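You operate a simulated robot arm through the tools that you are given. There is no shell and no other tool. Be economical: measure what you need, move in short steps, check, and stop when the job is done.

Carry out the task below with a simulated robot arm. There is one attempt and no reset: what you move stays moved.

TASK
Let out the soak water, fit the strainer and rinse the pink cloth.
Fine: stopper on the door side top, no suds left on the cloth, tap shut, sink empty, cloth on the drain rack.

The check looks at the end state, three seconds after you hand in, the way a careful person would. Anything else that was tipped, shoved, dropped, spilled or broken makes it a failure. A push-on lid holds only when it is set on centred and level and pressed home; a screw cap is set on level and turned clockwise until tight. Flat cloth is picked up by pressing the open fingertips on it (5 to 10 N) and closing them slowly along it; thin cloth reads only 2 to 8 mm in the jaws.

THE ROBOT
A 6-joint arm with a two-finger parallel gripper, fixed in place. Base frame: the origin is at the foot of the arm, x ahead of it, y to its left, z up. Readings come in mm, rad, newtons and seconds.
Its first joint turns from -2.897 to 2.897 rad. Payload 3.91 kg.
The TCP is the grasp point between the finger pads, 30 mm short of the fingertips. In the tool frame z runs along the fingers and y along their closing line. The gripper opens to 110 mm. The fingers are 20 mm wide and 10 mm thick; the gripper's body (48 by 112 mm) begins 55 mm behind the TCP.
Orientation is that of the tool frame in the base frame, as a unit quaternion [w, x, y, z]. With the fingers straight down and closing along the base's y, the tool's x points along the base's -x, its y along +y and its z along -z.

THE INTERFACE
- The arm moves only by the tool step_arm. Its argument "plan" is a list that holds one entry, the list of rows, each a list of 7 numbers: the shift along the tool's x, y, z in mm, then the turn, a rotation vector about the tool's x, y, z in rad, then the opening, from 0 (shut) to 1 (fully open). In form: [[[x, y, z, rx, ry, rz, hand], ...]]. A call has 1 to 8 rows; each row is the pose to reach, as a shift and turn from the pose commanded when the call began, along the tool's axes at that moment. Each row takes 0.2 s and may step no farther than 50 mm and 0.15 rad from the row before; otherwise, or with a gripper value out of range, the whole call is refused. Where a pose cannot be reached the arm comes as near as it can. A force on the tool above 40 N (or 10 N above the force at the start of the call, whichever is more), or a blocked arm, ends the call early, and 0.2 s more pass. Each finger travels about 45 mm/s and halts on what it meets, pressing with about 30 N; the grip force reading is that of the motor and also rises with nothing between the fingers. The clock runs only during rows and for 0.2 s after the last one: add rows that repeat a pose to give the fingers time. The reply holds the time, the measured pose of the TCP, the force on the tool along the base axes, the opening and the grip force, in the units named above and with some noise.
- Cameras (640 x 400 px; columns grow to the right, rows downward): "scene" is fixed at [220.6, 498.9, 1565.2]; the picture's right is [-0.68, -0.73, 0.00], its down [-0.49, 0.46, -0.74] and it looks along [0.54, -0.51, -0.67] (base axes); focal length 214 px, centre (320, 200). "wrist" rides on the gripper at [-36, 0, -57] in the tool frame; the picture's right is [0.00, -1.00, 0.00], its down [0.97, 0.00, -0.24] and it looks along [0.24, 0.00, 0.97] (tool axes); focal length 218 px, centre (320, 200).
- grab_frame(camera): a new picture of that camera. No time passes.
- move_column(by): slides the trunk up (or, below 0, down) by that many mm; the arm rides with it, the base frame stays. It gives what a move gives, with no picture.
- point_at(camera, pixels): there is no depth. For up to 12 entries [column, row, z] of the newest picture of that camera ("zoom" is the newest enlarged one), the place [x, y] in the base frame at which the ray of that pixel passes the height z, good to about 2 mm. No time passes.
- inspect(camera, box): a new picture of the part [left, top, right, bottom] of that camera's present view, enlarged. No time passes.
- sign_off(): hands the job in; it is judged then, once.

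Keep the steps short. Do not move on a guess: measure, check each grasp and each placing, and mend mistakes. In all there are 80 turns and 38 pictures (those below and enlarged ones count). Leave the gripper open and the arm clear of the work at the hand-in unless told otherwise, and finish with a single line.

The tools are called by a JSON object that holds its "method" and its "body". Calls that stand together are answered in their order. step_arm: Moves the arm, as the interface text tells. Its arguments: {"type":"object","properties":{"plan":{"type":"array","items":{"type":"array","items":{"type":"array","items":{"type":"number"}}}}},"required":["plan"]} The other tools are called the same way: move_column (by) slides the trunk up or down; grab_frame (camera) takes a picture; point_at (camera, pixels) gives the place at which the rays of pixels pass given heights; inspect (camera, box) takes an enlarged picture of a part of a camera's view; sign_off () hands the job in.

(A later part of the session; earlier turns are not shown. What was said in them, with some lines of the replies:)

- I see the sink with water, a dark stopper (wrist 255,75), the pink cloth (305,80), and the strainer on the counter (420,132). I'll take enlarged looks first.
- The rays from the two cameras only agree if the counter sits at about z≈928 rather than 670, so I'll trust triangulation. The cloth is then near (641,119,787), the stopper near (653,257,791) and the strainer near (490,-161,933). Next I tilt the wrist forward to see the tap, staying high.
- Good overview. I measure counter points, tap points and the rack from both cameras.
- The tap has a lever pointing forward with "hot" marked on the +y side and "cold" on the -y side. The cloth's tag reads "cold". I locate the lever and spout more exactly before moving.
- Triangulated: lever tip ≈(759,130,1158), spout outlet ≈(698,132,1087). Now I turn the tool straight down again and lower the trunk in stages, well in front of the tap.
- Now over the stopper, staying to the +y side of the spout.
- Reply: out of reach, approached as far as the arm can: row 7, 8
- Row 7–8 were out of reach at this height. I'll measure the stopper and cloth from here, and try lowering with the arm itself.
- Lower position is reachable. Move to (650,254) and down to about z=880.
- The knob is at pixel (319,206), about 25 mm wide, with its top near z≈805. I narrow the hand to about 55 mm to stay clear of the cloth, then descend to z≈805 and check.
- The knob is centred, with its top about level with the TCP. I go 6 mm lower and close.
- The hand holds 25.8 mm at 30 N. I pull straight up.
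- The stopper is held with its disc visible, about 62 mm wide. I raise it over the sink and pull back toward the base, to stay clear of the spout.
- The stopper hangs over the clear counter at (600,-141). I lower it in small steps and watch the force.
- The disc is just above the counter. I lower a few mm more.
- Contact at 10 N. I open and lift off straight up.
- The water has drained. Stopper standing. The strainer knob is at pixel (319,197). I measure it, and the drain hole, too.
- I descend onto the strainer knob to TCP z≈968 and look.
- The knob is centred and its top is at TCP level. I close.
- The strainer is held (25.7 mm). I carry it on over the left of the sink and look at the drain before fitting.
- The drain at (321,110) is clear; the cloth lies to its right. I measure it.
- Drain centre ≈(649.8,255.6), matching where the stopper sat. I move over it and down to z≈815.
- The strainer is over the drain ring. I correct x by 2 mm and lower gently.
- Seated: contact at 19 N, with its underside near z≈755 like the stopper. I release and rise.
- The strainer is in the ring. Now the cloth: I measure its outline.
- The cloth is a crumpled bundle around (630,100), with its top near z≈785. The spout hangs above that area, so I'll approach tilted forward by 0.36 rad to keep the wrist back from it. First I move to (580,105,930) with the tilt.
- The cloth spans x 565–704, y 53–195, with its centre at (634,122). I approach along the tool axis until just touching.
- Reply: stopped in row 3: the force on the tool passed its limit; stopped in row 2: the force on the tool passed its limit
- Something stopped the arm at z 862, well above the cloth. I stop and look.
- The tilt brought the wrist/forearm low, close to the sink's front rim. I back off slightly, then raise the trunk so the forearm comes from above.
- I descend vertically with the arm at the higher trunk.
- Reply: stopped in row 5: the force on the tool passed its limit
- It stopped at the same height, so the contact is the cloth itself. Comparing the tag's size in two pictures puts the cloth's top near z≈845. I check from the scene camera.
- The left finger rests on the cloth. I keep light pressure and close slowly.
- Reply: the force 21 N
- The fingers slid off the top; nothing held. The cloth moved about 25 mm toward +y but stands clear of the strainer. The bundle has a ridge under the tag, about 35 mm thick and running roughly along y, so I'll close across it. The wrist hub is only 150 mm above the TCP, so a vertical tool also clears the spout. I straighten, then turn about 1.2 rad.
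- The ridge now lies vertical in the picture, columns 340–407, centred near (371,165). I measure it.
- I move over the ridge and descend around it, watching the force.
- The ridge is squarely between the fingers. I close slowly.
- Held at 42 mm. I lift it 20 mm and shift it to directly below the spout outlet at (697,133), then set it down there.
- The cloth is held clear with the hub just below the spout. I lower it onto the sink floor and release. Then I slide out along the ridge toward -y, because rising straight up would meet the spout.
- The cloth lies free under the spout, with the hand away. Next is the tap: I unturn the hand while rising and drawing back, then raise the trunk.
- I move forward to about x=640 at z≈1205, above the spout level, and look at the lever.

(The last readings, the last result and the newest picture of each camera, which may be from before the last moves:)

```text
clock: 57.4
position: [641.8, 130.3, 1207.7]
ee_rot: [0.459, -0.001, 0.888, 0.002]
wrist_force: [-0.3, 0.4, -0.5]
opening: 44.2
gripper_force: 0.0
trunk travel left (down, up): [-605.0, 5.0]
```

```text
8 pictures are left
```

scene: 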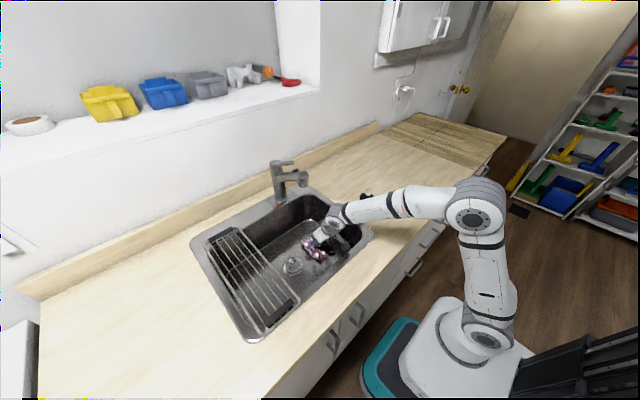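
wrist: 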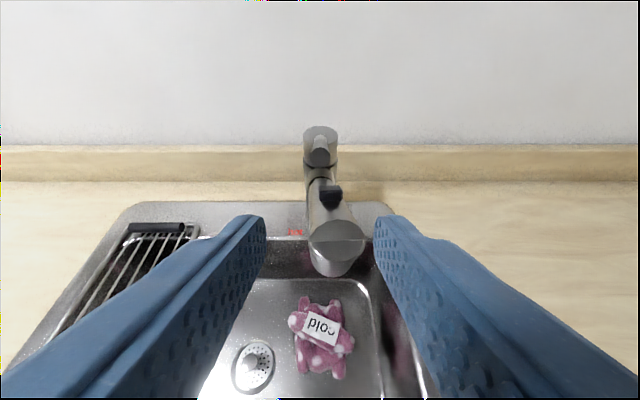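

The lever tip is confirmed at (759,129.5,1158), and the stream will fall at about (695,119), onto the cloth. I advance so the fingers straddle the lever tip.

{"method": "step_arm", "body": {"plan": [[[-10, -0.5, 40, 0, 0, 0, 0.4], [-18, -0.5, 75, 0, 0, 0, 0.4], [-23, -0.5, 100, 0, 0, 0, 0.4], [-25, -0.5, 115, 0, 0, 0, 0.4]]]}}

{"method": "inspect", "body": {"camera": "scene", "box": [250, 140, 350, 220]}}

```text
clock: 58.4
position: [752.0, 130.2, 1162.4]
ee_rot: [0.458, 0.0, 0.889, 0.002]
wrist_force: [0.2, 0.2, 0.7]
opening: 44.2
gripper_force: 0.1
trunk travel left (down, up): [-605.0, 5.0]
```

```text
5.00 times, centred on (300, 180) of scene
```

zoom: 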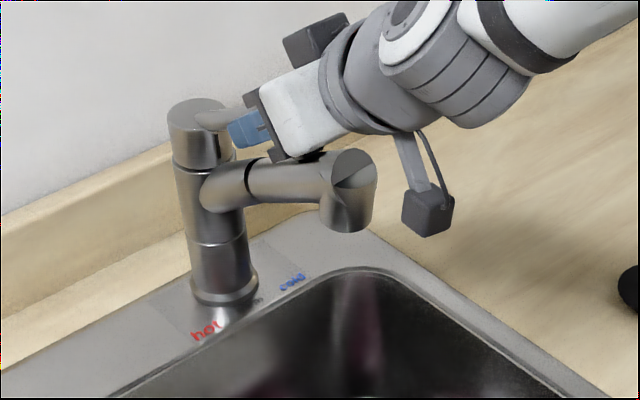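

The fingers straddle the lever. With a loose hold I sweep it toward "cold" (-y) along its arc, turning the hand with it.

{"method": "step_arm", "body": {"plan": [[[0, 0, 0, 0, 0, 0, 0.25], [0, 0, 0, 0, 0, 0, 0.22], [-0.7, -16.6, 1, -0.114, 0, -0.081, 0.22], [-2.7, -32.9, 3.8, -0.228, 0, -0.162, 0.22], [-6, -48.5, 8.4, -0.342, 0, -0.243, 0.22], [-10.5, -63.2, 14.8, -0.456, 0, -0.324, 0.22], [-16.2, -76.7, 22.8, -0.57, 0, -0.405, 0.22]]]}}

```text
clock: 60.0
position: [779.8, 51.9, 1160.3]
ee_rot: [0.43, -0.305, 0.835, 0.159]
wrist_force: [-0.5, -0.8, 0.2]
opening: 24.0
gripper_force: 0.1
out of reach, approached as far as the arm can: row 3, 4, 5
trunk travel left (down, up): [-605.0, 5.0]
```

Now I grip the lever and read the width.

{"method": "step_arm", "body": {"plan": [[[0, 0, 0, 0, 0, 0, 0.15], [0, 0, 0, 0, 0, 0, 0.08], [0, 0, 0, 0, 0, 0, 0], [0, 0, 0, 0, 0, 0, 0]]]}}

{"method": "inspect", "body": {"camera": "scene", "box": [250, 140, 350, 220]}}

```text
clock: 61.0
position: [779.7, 51.3, 1162.1]
ee_rot: [0.431, -0.305, 0.835, 0.159]
wrist_force: [1.2, -0.5, -0.8]
opening: 0.0
gripper_force: 29.5
trunk travel left (down, up): [-605.0, 5.0]
```

```text
5.00 times, centred on (300, 180) of scene
```

zoom: 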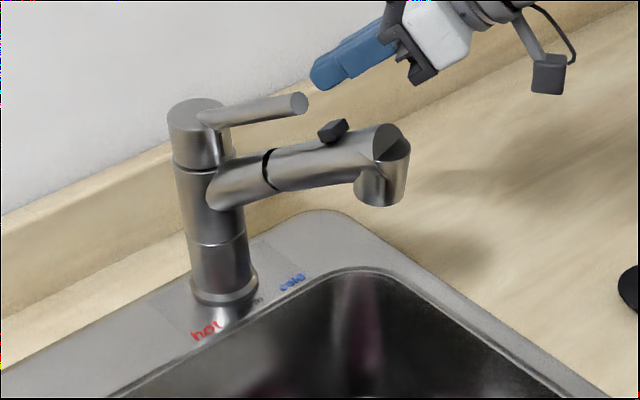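

The fingers missed the lever and the spout swung a little toward -y. I measure both before correcting.

{"method": "point_at", "body": {"camera": "zoom", "pixels": [[300, 103, 1158], [300, 103, 1170], [300, 103, 1145], [195, 107, 1115], [378, 198, 1087], [333, 130, 1133]]}}

{"method": "step_arm", "body": {"plan": [[[-20, 0, -25, 0, 0, 0, 0.3], [-20, 0, -65, 0, 0, 0, 0.3], [-20, 0, -105, 0, 0, 0, 0.3]]]}}

{"method": "grab_frame", "body": {"camera": "wrist"}}

```text
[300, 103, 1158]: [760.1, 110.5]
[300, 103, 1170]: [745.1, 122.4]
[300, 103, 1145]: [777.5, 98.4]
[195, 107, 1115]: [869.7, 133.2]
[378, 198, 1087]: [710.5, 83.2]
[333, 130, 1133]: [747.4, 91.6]
```

```text
clock: 61.8
position: [720.8, 4.9, 1238.7]
ee_rot: [0.432, -0.303, 0.835, 0.158]
wrist_force: [-0.3, -0.6, 0.6]
opening: 33.2
gripper_force: 0.0
trunk travel left (down, up): [-605.0, 5.0]
```

```text
5 pictures are left
```

wrist: 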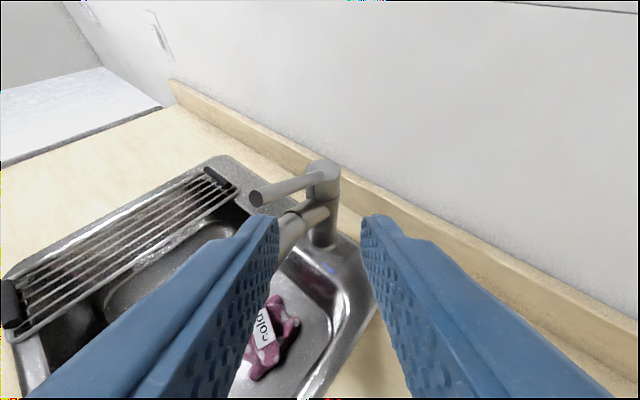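

{"method": "point_at", "body": {"camera": "wrist", "pixels": [[255, 198, 1158], [255, 198, 1145], [255, 198, 1170], [322, 168, 1115]]}}

```text
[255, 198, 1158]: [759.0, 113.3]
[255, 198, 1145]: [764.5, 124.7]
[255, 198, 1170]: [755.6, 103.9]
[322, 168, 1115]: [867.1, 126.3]
```

The lever tip is at (760,112,1158): turned about 10° toward cold and still down. I'll instead push it with closed fingers from its +y side, tips above the spout tube (top ≈1105). First I unyaw the hand and move to the +y side, high.

{"method": "step_arm", "body": {"plan": [[[-8, 27, 12, 0.114, 0, 0.081, 0], [-17, 54, 24, 0.228, 0, 0.162, 0], [-25, 81, 36, 0.342, 0, 0.243, 0], [-34, 108, 48, 0.456, 0, 0.324, 0], [-42, 135, 59, 0.57, 0, 0.405, 0], [-42, 135, 59, 0.57, 0, 0.405, 0]]]}}

```text
clock: 63.2
position: [689.9, 154.4, 1239.0]
ee_rot: [0.459, 0.002, 0.889, 0.001]
wrist_force: [0.4, -0.2, -0.4]
opening: 0.0
gripper_force: 29.4
out of reach, approached as far as the arm can: row 4
trunk travel left (down, up): [-605.0, 5.0]
```

I lower beside the lever on its +y side.

{"method": "step_arm", "body": {"plan": [[[6, 2.6, 40, 0, 0, 0, 0], [12, 2.6, 80, 0, 0, 0, 0], [18.5, 2.6, 118, 0, 0, 0, 0]]]}}

{"method": "step_arm", "body": {"plan": [[[0, -12, 0, 0, 0, 0, 0], [0, -24, 0, 0, 0, 0, 0], [0, -34, 0, 0, 0, 0, 0], [0, -44, 0, 0, 0, 0, 0], [0, -54, 0, 0, 0, 0, 0], [0, -62, 0, 0, 0, 0, 0]]]}}

```text
clock: 64.0
position: [776.3, 158.0, 1154.2]
ee_rot: [0.458, 0.001, 0.889, 0.001]
wrist_force: [0.4, 0.4, 0.8]
opening: 0.3
gripper_force: 30.5
trunk travel left (down, up): [-605.0, 5.0]
```

```text
clock: 65.4
position: [775.3, 94.8, 1154.5]
ee_rot: [0.459, 0.0, 0.889, 0.001]
wrist_force: [0.5, 2.0, 0.7]
opening: 0.0
gripper_force: 30.3
trunk travel left (down, up): [-605.0, 5.0]
```

A reaction of +2 N in y indicates the lever is moving. I push a bit farther to find its stop.

{"method": "step_arm", "body": {"plan": [[[0, -5, 0, 0, 0, 0, 0], [0, -10, 0, 0, 0, 0, 0], [0, -14, 0, 0, 0, 0, 0]]]}}

{"method": "inspect", "body": {"camera": "scene", "box": [250, 140, 350, 220]}}

```text
clock: 66.2
position: [775.5, 89.0, 1154.7]
ee_rot: [0.458, -0.005, 0.889, 0.002]
wrist_force: [0.8, 37.5, 3.1]
opening: 0.0
gripper_force: 30.3
trunk travel left (down, up): [-605.0, 5.0]
```

```text
5.00 times, centred on (300, 180) of scene
```

zoom: 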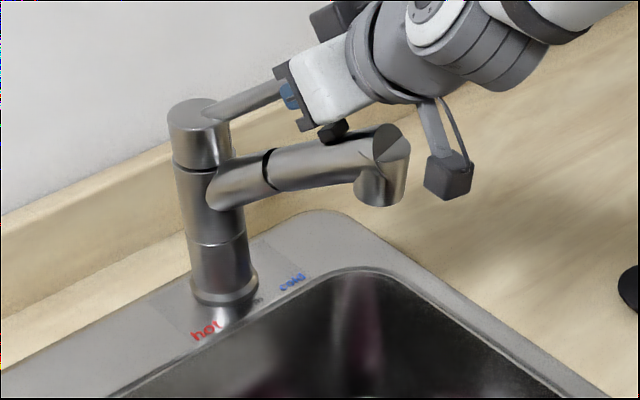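

The lever is at its cold stop (37 N). The spout now ends at (709,82), so I'll swing it back over the cloth by pushing its -y side gently. I back off from the lever and go round high.

{"method": "step_arm", "body": {"plan": [[[0, 10, 0, 0, 0, 0, 0], [0, 10, -45, 0, 0, 0, 0], [0, 10, -90, 0, 0, 0, 0], [0, 10, -110, 0, 0, 0, 0], [0, -30, -110, 0, 0, 0, 0], [0, -64, -110, 0, 0, 0, 0], [27, -64, -93, 0, 0, 0, 0], [54, -64, -76, 0, 0, 0, 0]]]}}

{"method": "step_arm", "body": {"plan": [[[13, 0, 9, 0, 0, 0, 0], [27, 0, 17, 0, 0, 0, 0], [27, 20, 17, 0, 0, 0, 0], [27, 30, 17, 0, 0, 0, 0], [27, 40, 17, 0, 0, 0, 0], [27, 50, 17, 0, 0, 0, 0], [27, 58, 17, 0, 0, 0, 0], [27, 64, 17, 0, 0, 0, 0]]]}}

```text
clock: 68.0
position: [674.6, 20.2, 1154.1]
ee_rot: [0.43, 0.009, 0.902, -0.022]
wrist_force: [-0.2, -0.6, -0.1]
opening: 0.2
gripper_force: 29.8
out of reach, approached as far as the arm can: row 7, 8
trunk travel left (down, up): [-605.0, 5.0]
```

```text
clock: 69.8
position: [681.0, 82.0, 1123.4]
ee_rot: [0.458, 0.0, 0.889, 0.001]
wrist_force: [0.1, -0.7, 0.5]
opening: 0.1
gripper_force: 29.7
out of reach, approached as far as the arm can: row 1, 2, 3
trunk travel left (down, up): [-605.0, 5.0]
```

The hand is at y=82 with the spout pushed ahead. I give it 6 mm more, back off, and go up to the yawed pre-grasp in front of the lever.

{"method": "step_arm", "body": {"plan": [[[0, 3, 0, 0, 0, 0, 0], [0, 6, 0, 0, 0, 0, 0], [0, -10, 0, 0, 0, 0, 0], [0, -40, 0, 0, 0, 0, 0], [-40, -60, -20, 0, 0, 0, 0.3], [-68, -75, -48, 0, 0, 0, 0.5], [-95, -77, -50, 0, 0, 0, 0.5]]]}}

{"method": "step_arm", "body": {"plan": [[[0, 0, 0, -0.114, 0, -0.081, 0.5], [0, 0, 0, -0.228, 0, -0.162, 0.5], [0, 0, 0, -0.342, 0, -0.243, 0.5], [0, 0, 0, -0.456, 0, -0.324, 0.5], [0, 0, 0, -0.57, 0, -0.405, 0.5], [0, 0, 0, -0.595, 0, -0.423, 0.5]]]}}

```text
clock: 71.4
position: [695.0, 13.9, 1224.4]
ee_rot: [0.458, 0.0, 0.889, 0.001]
wrist_force: [0.1, -0.8, -1.1]
opening: 55.0
gripper_force: 0.1
out of reach, approached as far as the arm can: row 4, 5, 6, 7
trunk travel left (down, up): [-605.0, 5.0]
```

```text
clock: 72.8
position: [694.1, 14.5, 1226.8]
ee_rot: [0.429, -0.318, 0.829, 0.165]
wrist_force: [-0.3, 0.4, -0.7]
opening: 54.9
gripper_force: 0.1
out of reach, approached as far as the arm can: row 1, 2
trunk travel left (down, up): [-605.0, 5.0]
```

I align sideways with the lever and advance over its tip with the hand open, then grip.

{"method": "step_arm", "body": {"plan": [[[0, -32, 0, 0, 0, 0, 0.5], [0, -32, 40, 0, 0, 0, 0.5], [0, -32, 80, 0, 0, 0, 0.5], [0, -32, 105, 0, 0, 0, 0.5], [0, -32, 123, 0, 0, 0, 0.5]]]}}

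{"method": "step_arm", "body": {"plan": [[[0, 0, 0, 0, 0, 0, 0.3], [0, 0, 0, 0, 0, 0, 0.15], [0, 0, 0, 0, 0, 0, 0.05], [0, 0, 0, 0, 0, 0, 0], [0, 0, 0, 0, 0, 0, 0]]]}}

```text
clock: 74.0
position: [790.9, 59.3, 1153.6]
ee_rot: [0.429, -0.317, 0.83, 0.165]
wrist_force: [-0.2, 0.3, -0.1]
opening: 55.1
gripper_force: 0.0
trunk travel left (down, up): [-605.0, 5.0]
```

```text
clock: 75.2
position: [790.3, 58.9, 1153.2]
ee_rot: [0.429, -0.317, 0.83, 0.165]
wrist_force: [0.8, -0.3, 0.2]
opening: 17.0
gripper_force: 44.9
trunk travel left (down, up): [-605.0, 5.0]
```

Gripped the lever (17 mm). I lift it along its arc.

{"method": "step_arm", "body": {"plan": [[[-8, 0, -3, 0, 0.06, 0, 0], [-16, 0, -5, 0, 0.13, 0, 0], [-26, 0, -6.4, 0, 0.2, 0, 0], [-26, 0, -6.4, 0, 0.2, 0, 0]]]}}

{"method": "grab_frame", "body": {"camera": "scene"}}

```text
clock: 76.2
position: [801.0, 65.4, 1173.5]
ee_rot: [0.339, -0.333, 0.87, 0.133]
wrist_force: [6.2, 9.9, -24.5]
opening: 17.2
gripper_force: 45.1
trunk travel left (down, up): [-605.0, 5.0]
```

```text
3 pictures are left
```

scene: 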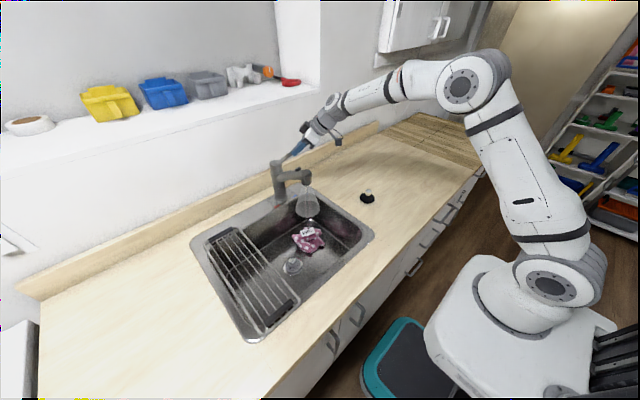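

Cold water is running from the spout as a spray onto the cloth. I hold still and let it rinse.

{"method": "step_arm", "body": {"plan": [[[1, 0, 0, 0, 0, 0, 0], [1, 0, 0, 0, 0, 0, 0], [1, 0, 0, 0, 0, 0, 0], [1, 0, 0, 0, 0, 0, 0], [1, 0, 0, 0, 0, 0, 0], [1, 0, 0, 0, 0, 0, 0], [1, 0, 0, 0, 0, 0, 0], [1, 0, 0, 0, 0, 0, 0]]]}}

{"method": "step_arm", "body": {"plan": [[[0, 0, 0, 0, 0, 0, 0], [0, 0, 0, 0, 0, 0, 0], [0, 0, 0, 0, 0, 0, 0], [0, 0, 0, 0, 0, 0, 0], [0, 0, 0, 0, 0, 0, 0], [0, 0, 0, 0, 0, 0, 0], [0, 0, 0, 0, 0, 0, 0], [0, 0, 0, 0, 0, 0, 0]]]}}

{"method": "step_arm", "body": {"plan": [[[0, 0, 0, 0, 0, 0, 0], [0, 0, 0, 0, 0, 0, 0], [0, 0, 0, 0, 0, 0, 0], [0, 0, 0, 0, 0, 0, 0], [0, 0, 0, 0, 0, 0, 0], [0, 0, 0, 0, 0, 0, 0], [0, 0, 0, 0, 0, 0, 0], [0, 0, 0, 0, 0, 0, 0]]]}}

{"method": "inspect", "body": {"camera": "scene", "box": [260, 150, 360, 280]}}

```text
clock: 78.0
position: [801.1, 67.0, 1177.7]
ee_rot: [0.34, -0.333, 0.869, 0.132]
wrist_force: [10.2, 20.1, -24.3]
opening: 17.5
gripper_force: 45.3
trunk travel left (down, up): [-605.0, 5.0]
```

```text
clock: 79.8
position: [800.7, 67.8, 1176.7]
ee_rot: [0.342, -0.332, 0.869, 0.132]
wrist_force: [10.5, 21.6, -21.7]
opening: 16.9
gripper_force: 45.0
trunk travel left (down, up): [-605.0, 5.0]
```

```text
clock: 81.6
position: [800.7, 66.2, 1176.2]
ee_rot: [0.341, -0.333, 0.869, 0.132]
wrist_force: [11.8, 22.3, -20.7]
opening: 17.1
gripper_force: 44.7
trunk travel left (down, up): [-605.0, 5.0]
```

```text
3.08 times, centred on (310, 215) of scene
```

zoom: 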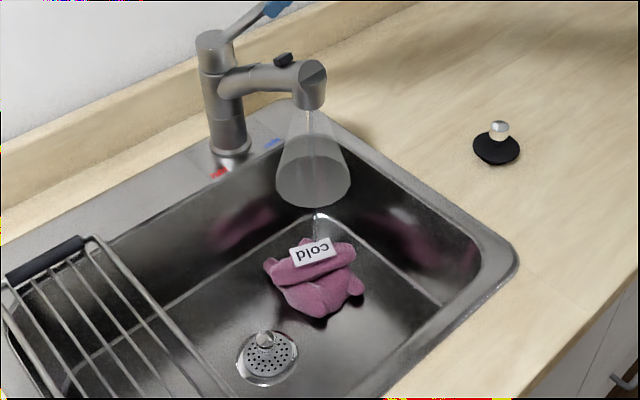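

No suds remain on the cloth. I rinse one moment more, then lower the lever back down along its arc to shut the tap.

{"method": "step_arm", "body": {"plan": [[[0, 0, 0, 0, 0, 0, 0], [0, 0, 0, 0, 0, 0, 0], [0, 0, 0, 0, 0, 0, 0], [0, 0, 0, 0, 0, 0, 0], [0, 0, 0, 0, 0, 0, 0], [0, 0, 0, 0, 0, 0, 0], [0, 0, 0, 0, 0, 0, 0], [0, 0, 0, 0, 0, 0, 0]]]}}

{"method": "step_arm", "body": {"plan": [[[7, 0, 3, 0, -0.05, 0, 0], [14, 0, 5, 0, -0.1, 0, 0], [20, 0, 7.5, 0, -0.15, 0, 0], [25, 0, 9.5, 0, -0.2, 0, 0], [28, 0, 10.7, 0, -0.2, 0, 0], [28, 0, 10.7, 0, -0.2, 0, 0]]]}}

```text
clock: 83.4
position: [800.8, 67.4, 1177.7]
ee_rot: [0.342, -0.332, 0.869, 0.132]
wrist_force: [12.1, 22.7, -16.7]
opening: 17.1
gripper_force: 44.7
trunk travel left (down, up): [-605.0, 5.0]
```

```text
clock: 84.8
position: [788.4, 56.7, 1153.8]
ee_rot: [0.43, -0.318, 0.829, 0.165]
wrist_force: [13.2, 18.9, 13.6]
opening: 17.3
gripper_force: 45.1
trunk travel left (down, up): [-605.0, 5.0]
```

The lever is back at its original height and pressing on its lower stop (+14 N). I press 3 mm more, release and back straight off.

{"method": "step_arm", "body": {"plan": [[[1.2, 0, 0.9, 0, 0, 0, 0], [2.5, 0, 1.8, 0, 0, 0, 0], [2.5, 0, 1.8, 0, 0, 0, 0]]]}}

{"method": "step_arm", "body": {"plan": [[[0, 0, 0, 0, 0, 0, 0.25], [0, 0, 0, 0, 0, 0, 0.5], [0, 0, 0, 0, 0, 0, 0.5], [0, 0, -40, 0, 0, 0, 0.5], [0, 0, -80, 0, 0, 0, 0.5], [0, 0, -120, 0, 0, 0, 0.5]]]}}

{"method": "inspect", "body": {"camera": "scene", "box": [260, 150, 360, 280]}}

```text
clock: 85.6
position: [787.4, 57.5, 1153.4]
ee_rot: [0.431, -0.318, 0.829, 0.163]
wrist_force: [15.6, 13.2, 30.5]
opening: 17.0
gripper_force: 44.6
trunk travel left (down, up): [-605.0, 5.0]
```

```text
clock: 87.0
position: [714.0, -11.3, 1220.7]
ee_rot: [0.429, -0.317, 0.83, 0.166]
wrist_force: [-0.2, -1.1, -0.6]
opening: 55.0
gripper_force: 0.0
trunk travel left (down, up): [-605.0, 5.0]
```

```text
3.08 times, centred on (310, 215) of scene
```

zoom: 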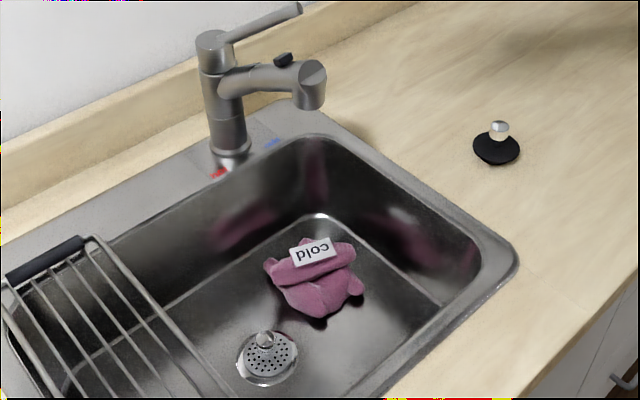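

Water off, cloth clean, stopper standing. I verify the cloth's position from this picture.

{"method": "point_at", "body": {"camera": "zoom", "pixels": [[310, 251, 848], [293, 251, 848], [330, 250, 848], [270, 265, 820], [352, 250, 830], [312, 105, 1087], [5, 275, 940], [90, 240, 940], [215, 385, 935], [140, 320, 935]]}}

{"method": "step_arm", "body": {"plan": [[[0, 0, -40, 0.1, 0, 0.07, 0.6], [0, 0, -80, 0.2, 0, 0.14, 0.6], [0, 0, -110, 0.3, 0, 0.21, 0.6], [0, 0, -130, 0.4, 0, 0.28, 0.6], [0, 0, -130, 0.5, 0, 0.355, 0.6], [0, 0, -130, 0.595, 0, 0.423, 0.6]]]}}

```text
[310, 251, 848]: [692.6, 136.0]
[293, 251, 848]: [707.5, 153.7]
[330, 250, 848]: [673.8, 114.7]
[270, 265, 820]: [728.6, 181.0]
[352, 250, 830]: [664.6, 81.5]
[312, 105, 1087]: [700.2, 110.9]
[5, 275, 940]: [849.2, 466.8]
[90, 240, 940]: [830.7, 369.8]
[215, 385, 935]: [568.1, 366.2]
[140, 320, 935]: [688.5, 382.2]
```

```text
clock: 88.4
position: [635.2, -82.9, 1295.4]
ee_rot: [0.459, 0.001, 0.889, 0.001]
wrist_force: [0.2, -0.1, -0.5]
opening: 65.8
gripper_force: 0.0
trunk travel left (down, up): [-605.0, 5.0]
```

The cloth's tag is still at (693,136), where I set it. I straighten the hand and move back in front of the sink's clear area, then lower the trunk 110 and turn the hand as before.

{"method": "step_arm", "body": {"plan": [[[6, 11, -9, 0, 0.136, 0, 0.6], [12, 22, -18, 0, 0.272, 0, 0.6], [18, 33, -27, 0, 0.408, 0, 0.6], [24, 44, -36, 0, 0.544, 0, 0.6], [30, 55, -45, 0, 0.68, 0, 0.6], [37, 67, -53, 0, 0.816, 0, 0.6], [43, 80, -61, 0, 0.953, 0, 0.6]]]}}

{"method": "move_column", "body": {"by": -110}}

{"method": "step_arm", "body": {"plan": [[[0, 9, 25, 0, 0, -0.15, 0.6], [0, 18, 50, 0, 0, -0.3, 0.6], [0, 27, 75, 0, 0, -0.45, 0.6], [0, 36, 100, 0, 0, -0.6, 0.6], [0, 45, 125, 0, 0, -0.75, 0.6], [0, 54, 150, 0, 0, -0.9, 0.6], [0, 63, 175, 0, 0, -1.05, 0.6], [0, 69, 200, 0, 0, -1.2, 0.65]]]}}

```text
clock: 90.0
position: [557.6, 22.2, 1275.2]
ee_rot: [0.032, 0.013, 0.991, 0.13]
wrist_force: [-0.8, -1.4, 1.7]
opening: 66.0
gripper_force: 0.0
out of reach, approached as far as the arm can: row 1, 2, 3, 4, 5, 6, 7
trunk travel left (down, up): [-605.0, 5.0]
```

```text
clock: 91.4
position: [558.5, 24.4, 1166.1]
ee_rot: [0.033, 0.012, 0.991, 0.129]
wrist_force: [0.0, 0.2, -0.2]
opening: 66.0
gripper_force: 0.1
trunk travel left (down, up): [-495.0, 115.0]
```

```text
clock: 93.2
position: [575.0, 142.1, 990.9]
ee_rot: [0.101, -0.55, 0.825, 0.087]
wrist_force: [0.7, 0.3, -1.6]
opening: 71.7
gripper_force: 0.1
trunk travel left (down, up): [-495.0, 115.0]
```

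The straightening row was limited by reach, so the hand is still tilted by about 0.27 rad. I correct the orientation here, clear of everything.

{"method": "step_arm", "body": {"plan": [[[0, 0, 0, 0.015, 0.133, -0.012, 0.65], [0, 0, 0, 0.029, 0.266, -0.025, 0.65], [0, 0, 0, 0.029, 0.266, -0.025, 0.65]]]}}

```text
clock: 94.0
position: [571.9, 141.3, 988.6]
ee_rot: [0.078, -0.554, 0.826, 0.071]
wrist_force: [0.1, 0.0, 0.9]
opening: 71.4
gripper_force: 0.2
out of reach, approached as far as the arm can: row 1, 2, 3
trunk travel left (down, up): [-495.0, 115.0]
```

Still limited at this height. I go lower to the earlier good pose, (561,66,884), and correct the tilt on the way.

{"method": "step_arm", "body": {"plan": [[[23, -5, 22, 0, 0, 0, 0.65], [47, -11, 44, 0, 0, 0, 0.65], [70, -16, 65, 0.01, 0.07, -0.006, 0.65], [94, -21, 87, 0.02, 0.14, -0.012, 0.65], [94, -21, 87, 0.029, 0.209, -0.019, 0.65], [94, -21, 87, 0.029, 0.209, -0.019, 0.65]]]}}

```text
clock: 95.4
position: [548.9, 62.7, 867.1]
ee_rot: [0.051, -0.561, 0.825, 0.046]
wrist_force: [1.1, 1.0, -0.6]
opening: 71.4
gripper_force: 0.0
out of reach, approached as far as the arm can: row 3, 4, 5, 6
trunk travel left (down, up): [-495.0, 115.0]
```

The tilt is shrinking with each step (0.13 rad left). I apply the remaining correction.

{"method": "step_arm", "body": {"plan": [[[0, 0, -5, 0.01, 0.07, -0.006, 0.65], [0, 0, -10, 0.02, 0.137, -0.013, 0.65], [0, 0, -15, 0.02, 0.137, -0.013, 0.65], [0, 0, -15, 0.02, 0.137, -0.013, 0.65]]]}}

```text
clock: 96.4
position: [547.3, 61.8, 868.1]
ee_rot: [0.052, -0.56, 0.825, 0.046]
wrist_force: [0.1, -0.1, -0.1]
opening: 71.7
gripper_force: 0.0
out of reach, approached as far as the arm can: row 1, 2, 3, 4
trunk travel left (down, up): [-495.0, 115.0]
```

A wrist joint seems to be at its limit in this arm posture. A steeper forearm should relieve it, so I raise the trunk by 110 and lower with the arm while correcting the tilt.

{"method": "move_column", "body": {"by": 110}}

{"method": "step_arm", "body": {"plan": [[[0, 0, 35, 0, 0, 0, 0.65], [0, 0, 70, 0, 0, 0, 0.65], [0, 0, 85, 0.01, 0.07, -0.006, 0.65], [0, 0, 95, 0.02, 0.137, -0.013, 0.65], [0, 0, 95, 0.02, 0.137, -0.013, 0.65]]]}}

```text
clock: 97.8
position: [547.2, 62.4, 976.5]
ee_rot: [0.053, -0.56, 0.825, 0.046]
wrist_force: [-0.2, 0.1, 0.5]
opening: 71.5
gripper_force: 0.0
trunk travel left (down, up): [-605.0, 5.0]
```

```text
clock: 99.0
position: [543.1, 72.5, 886.0]
ee_rot: [0.036, -0.563, 0.825, 0.032]
wrist_force: [-0.4, -0.6, 0.5]
opening: 71.5
gripper_force: 0.1
out of reach, approached as far as the arm can: row 3, 4, 5
trunk travel left (down, up): [-605.0, 5.0]
```

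The remaining lean (~0.1 rad) lies along the cloth's ridge, so it's harmless for the grasp. Under the spout the shallow forearm of the lower trunk is safer, so I rise 90 and bring the trunk back down 110.

{"method": "step_arm", "body": {"plan": [[[0, 0, -45, 0, 0, 0, 0.65], [0, 0, -90, 0, 0, 0, 0.65]]]}}

{"method": "move_column", "body": {"by": -110}}

```text
clock: 99.6
position: [532.7, 63.5, 967.5]
ee_rot: [0.049, -0.563, 0.824, 0.042]
wrist_force: [0.0, -0.3, 0.3]
opening: 71.7
gripper_force: 0.0
out of reach, approached as far as the arm can: row 1, 2
trunk travel left (down, up): [-605.0, 5.0]
```

```text
clock: 100.8
position: [534.9, 63.4, 871.1]
ee_rot: [0.049, -0.563, 0.824, 0.044]
wrist_force: [-3.2, 0.3, 4.7]
opening: 71.6
gripper_force: 0.2
trunk travel left (down, up): [-508.0, 102.0]
stopped: the force on the tool passed its limit (the readings are from after the stop); the commanded pose is now the measured one
```

The trunk stopped on light contact, probably hand against the sink's front wall at x≈535. I lift a little and move +x 60.

{"method": "step_arm", "body": {"plan": [[[0, 0, -12, 0, 0, 0, 0.65], [-11, -28, -12, 0, 0, 0, 0.65], [-23, -56, -10, 0, 0, 0, 0.65], [-23, -56, -10, 0, 0, 0, 0.65]]]}}

```text
clock: 101.8
position: [589.7, 60.8, 880.9]
ee_rot: [0.059, -0.563, 0.823, 0.05]
wrist_force: [-0.5, 0.0, -0.6]
opening: 71.3
gripper_force: 0.2
out of reach, approached as far as the arm can: row 2, 3, 4
trunk travel left (down, up): [-508.0, 102.0]
```

I go to the entry point at the -y end of the ridge, (662,52), then down to z 850.

{"method": "step_arm", "body": {"plan": [[[-9, -35, 1, 0, 0, 0, 0.65], [-17.6, -71, 1.6, 0, 0, 0, 0.65], [-15, -71, 17, 0, 0, 0, 0.65], [-12.8, -71.3, 32, 0, 0, 0, 0.65]]]}}

```text
clock: 102.5
position: [654.0, 51.8, 874.9]
ee_rot: [0.074, -0.562, 0.822, 0.053]
wrist_force: [-4.5, 0.0, 17.8]
opening: 71.5
gripper_force: 0.0
out of reach, approached as far as the arm can: row 1, 2, 3
trunk travel left (down, up): [-508.0, 102.0]
stopped in row 3: the force on the tool passed its limit (the readings are from after the stop); the commanded pose is now the measured one
```

The hand's side bracket touched the right rim while low at y≈52. Instead I go in at z≈884, above the rim and with the hub still under the spout's lower edge, to directly above the ridge at (692,130).

{"method": "step_arm", "body": {"plan": [[[-2, 0, -9, 0, 0, 0, 0.8], [-30, -2, -4, 0, 0, 0, 0.8], [-58, -5, 1, 0, 0, 0, 0.8], [-87, -7, 7, 0, 0, 0, 0.8], [-87, -7, 7, 0, 0, 0, 0.8]]]}}

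```text
clock: 103.7
position: [686.0, 131.5, 875.8]
ee_rot: [0.079, -0.562, 0.821, 0.063]
wrist_force: [-0.4, 0.0, 0.0]
opening: 88.0
gripper_force: 0.0
out of reach, approached as far as the arm can: row 3, 4, 5
trunk travel left (down, up): [-508.0, 102.0]
```

Clear, above the ridge. I descend 45 mm straight and then close slowly.

{"method": "step_arm", "body": {"plan": [[[1, -6, 12, 0, 0, 0, 0.8], [3, -6, 24, 0, 0, 0, 0.8], [5, -6, 35, 0, 0, 0, 0.8], [7, -6, 45, 0, 0, 0, 0.8]]]}}

{"method": "step_arm", "body": {"plan": [[[0, 0, 0, 0, 0, 0, 0.65], [0, 0, 0, 0, 0, 0, 0.5], [0, 0, 0, 0, 0, 0, 0.35], [0, 0, 0, 0, 0, 0, 0.2], [0, 0, 0, 0, 0, 0, 0.1], [0, 0, 0, 0, 0, 0, 0], [0, 0, 0, 0, 0, 0, 0]]]}}

```text
clock: 104.7
position: [690.9, 128.4, 831.3]
ee_rot: [0.075, -0.562, 0.822, 0.06]
wrist_force: [0.3, -0.2, 0.0]
opening: 88.0
gripper_force: 0.0
out of reach, approached as far as the arm can: row 1, 2, 3
trunk travel left (down, up): [-508.0, 102.0]
```

```text
clock: 106.3
position: [690.4, 128.0, 831.2]
ee_rot: [0.075, -0.562, 0.822, 0.059]
wrist_force: [-0.4, -0.7, 2.2]
opening: 42.1
gripper_force: 29.8
trunk travel left (down, up): [-508.0, 102.0]
```

Held again (42 mm). I lift 40 mm, draw back toward the base out from under the spout, then raise the trunk.

{"method": "step_arm", "body": {"plan": [[[-4, 0, -20, 0, 0, 0, 0], [-7.6, 0.6, -39, 0, 0, 0, 0], [6, 38, -46, 0, 0, 0, 0], [20, 75, -49, 0, 0, 0, 0], [31.5, 108, -55, 0, 0, 0, 0]]]}}

{"method": "move_column", "body": {"by": 100}}

```text
clock: 107.5
position: [575.0, 128.8, 882.2]
ee_rot: [0.073, -0.562, 0.822, 0.056]
wrist_force: [0.3, -0.8, -0.9]
opening: 41.5
gripper_force: 30.3
out of reach, approached as far as the arm can: row 1, 2
trunk travel left (down, up): [-508.0, 102.0]
```

```text
clock: 108.8
position: [575.3, 128.3, 980.9]
ee_rot: [0.071, -0.562, 0.822, 0.055]
wrist_force: [-0.1, 0.4, -0.8]
opening: 41.4
gripper_force: 30.0
trunk travel left (down, up): [-608.0, 2.0]
```

I carry it at z≈1043 to over the rack, near (600,435).

{"method": "step_arm", "body": {"plan": [[[-24.5, 7.6, -31, 0, 0, 0, 0], [-56.6, 18.8, -50.5, 0, 0, 0, 0], [-99.2, 32.3, -44.6, 0, 0, 0, 0], [-141.5, 45.8, -36.9, 0, 0, 0, 0], [-184.2, 58.4, -28.9, 0, 0, 0, 0], [-227.3, 70, -21.1, 0, 0, 0, 0], [-265.7, 79.8, -14, 0, 0, 0, 0], [-301.4, 88.5, -7.4, 0, 0, 0, 0]]]}}

```text
clock: 110.6
position: [589.4, 417.8, 1027.4]
ee_rot: [0.084, -0.562, 0.817, 0.097]
wrist_force: [-0.6, 1.0, -0.9]
opening: 41.4
gripper_force: 29.9
out of reach, approached as far as the arm can: row 2, 3, 4, 5, 6, 7, 8
trunk travel left (down, up): [-608.0, 2.0]
```

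Over the rack. I lower the trunk a bit and shift +12 in y, to centre the bundle between the rails.

{"method": "move_column", "body": {"by": -8}}

{"method": "step_arm", "body": {"plan": [[[-6, 2, 1, 0, 0, 0, 0], [-12, 5, 3, 0, 0, 0, 0], [-12, 5, 3, 0, 0, 0, 0]]]}}

{"method": "move_column", "body": {"by": -8}}

```text
clock: 111.2
position: [589.4, 416.9, 1019.3]
ee_rot: [0.083, -0.562, 0.817, 0.097]
wrist_force: [0.0, -0.2, -0.8]
opening: 41.2
gripper_force: 30.0
trunk travel left (down, up): [-600.0, 10.0]
```

```text
clock: 112.0
position: [589.7, 429.6, 1020.2]
ee_rot: [0.085, -0.562, 0.817, 0.101]
wrist_force: [0.2, 0.0, -0.5]
opening: 41.5
gripper_force: 30.5
trunk travel left (down, up): [-600.0, 10.0]
```

```text
clock: 112.5
position: [588.7, 429.3, 1011.3]
ee_rot: [0.084, -0.562, 0.817, 0.1]
wrist_force: [0.2, -0.9, -0.7]
opening: 41.3
gripper_force: 29.9
trunk travel left (down, up): [-592.0, 18.0]
```

No contact yet. I lower in small steps, watching the force.

{"method": "move_column", "body": {"by": -5}}

{"method": "move_column", "body": {"by": -4}}

{"method": "move_column", "body": {"by": -3}}

```text
clock: 113.1
position: [589.0, 428.7, 1006.7]
ee_rot: [0.084, -0.562, 0.817, 0.1]
wrist_force: [0.0, 0.3, 0.5]
opening: 41.4
gripper_force: 30.4
trunk travel left (down, up): [-587.0, 23.0]
```

```text
clock: 113.6
position: [589.6, 429.9, 1006.2]
ee_rot: [0.086, -0.561, 0.817, 0.1]
wrist_force: [0.2, 0.7, 17.2]
opening: 41.4
gripper_force: 30.0
trunk travel left (down, up): [-583.0, 27.0]
```

```text
clock: 114.1
position: [588.1, 430.0, 1003.2]
ee_rot: [0.086, -0.561, 0.817, 0.099]
wrist_force: [-6.0, 5.9, 24.0]
opening: 42.0
gripper_force: 30.5
trunk travel left (down, up): [-580.0, 30.0]
```

The cloth rests on the rack (24 N). I open and withdraw upward, first with the trunk, then along the tool axis.

{"method": "step_arm", "body": {"plan": [[[0, 0, 0, 0, 0, 0, 0.5], [0, 0, 0, 0, 0, 0, 0.65], [0, 0, 0, 0, 0, 0, 0.75], [0, 0, 0, 0, 0, 0, 0.75]]]}}

{"method": "move_column", "body": {"by": 28}}

{"method": "step_arm", "body": {"plan": [[[0, 0, -25, 0, 0, 0, 0.75], [0, 0, -50, 0, 0, 0, 0.75], [0, 0, -80, 0, 0, 0, 0.75], [0, 0, -80, 0, 0, 0, 0.75]]]}}

```text
clock: 115.1
position: [588.1, 430.3, 999.4]
ee_rot: [0.084, -0.562, 0.817, 0.1]
wrist_force: [0.5, 0.0, 0.1]
opening: 82.6
gripper_force: 0.2
trunk travel left (down, up): [-580.0, 30.0]
```

```text
clock: 115.8
position: [589.9, 429.5, 1027.6]
ee_rot: [0.084, -0.561, 0.817, 0.1]
wrist_force: [-0.2, -0.1, -0.8]
opening: 82.6
gripper_force: 0.0
trunk travel left (down, up): [-608.0, 2.0]
```

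```text
clock: 116.8
position: [587.1, 407.5, 1100.5]
ee_rot: [0.085, -0.561, 0.816, 0.108]
wrist_force: [0.5, -0.2, 0.7]
opening: 82.4
gripper_force: 0.0
out of reach, approached as far as the arm can: row 3, 4
trunk travel left (down, up): [-608.0, 2.0]
```

Clear of the cloth. I draw the arm back toward the base, open, and take the last picture.

{"method": "step_arm", "body": {"plan": [[[15, 37, -3, 0, 0, 0, 0.9], [29, 75, -6, 0, 0, 0, 1], [44, 112, -8, 0, 0, 0, 1], [58, 150, -10, 0, 0, 0, 1]]]}}

{"method": "inspect", "body": {"camera": "scene", "box": [180, 140, 420, 350]}}

```text
clock: 117.8
position: [424.7, 404.5, 1109.2]
ee_rot: [0.085, -0.562, 0.816, 0.101]
wrist_force: [-0.1, 0.7, -0.2]
opening: 109.9
gripper_force: 0.1
trunk travel left (down, up): [-608.0, 2.0]
```

```text
1.90 times, centred on (300, 245) of scene
```

zoom: 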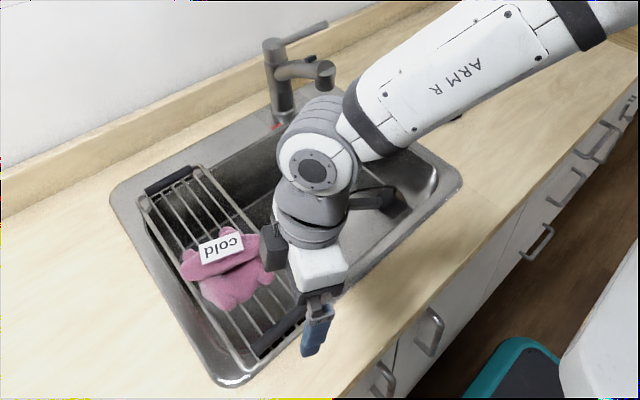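

The cloth lies on the rack with no suds, the tap is shut, the strainer is fitted, the stopper is on the door-side counter, and the hand is open and clear. I hand in.

{"method": "sign_off", "body": {}}

```text
The job is handed in.
```

Handed in: soak water let out, stopper on the door-side top, strainer fitted, pink cloth rinsed cold with no suds visible and laid on the drain rack, tap shut with the lever left on cold.
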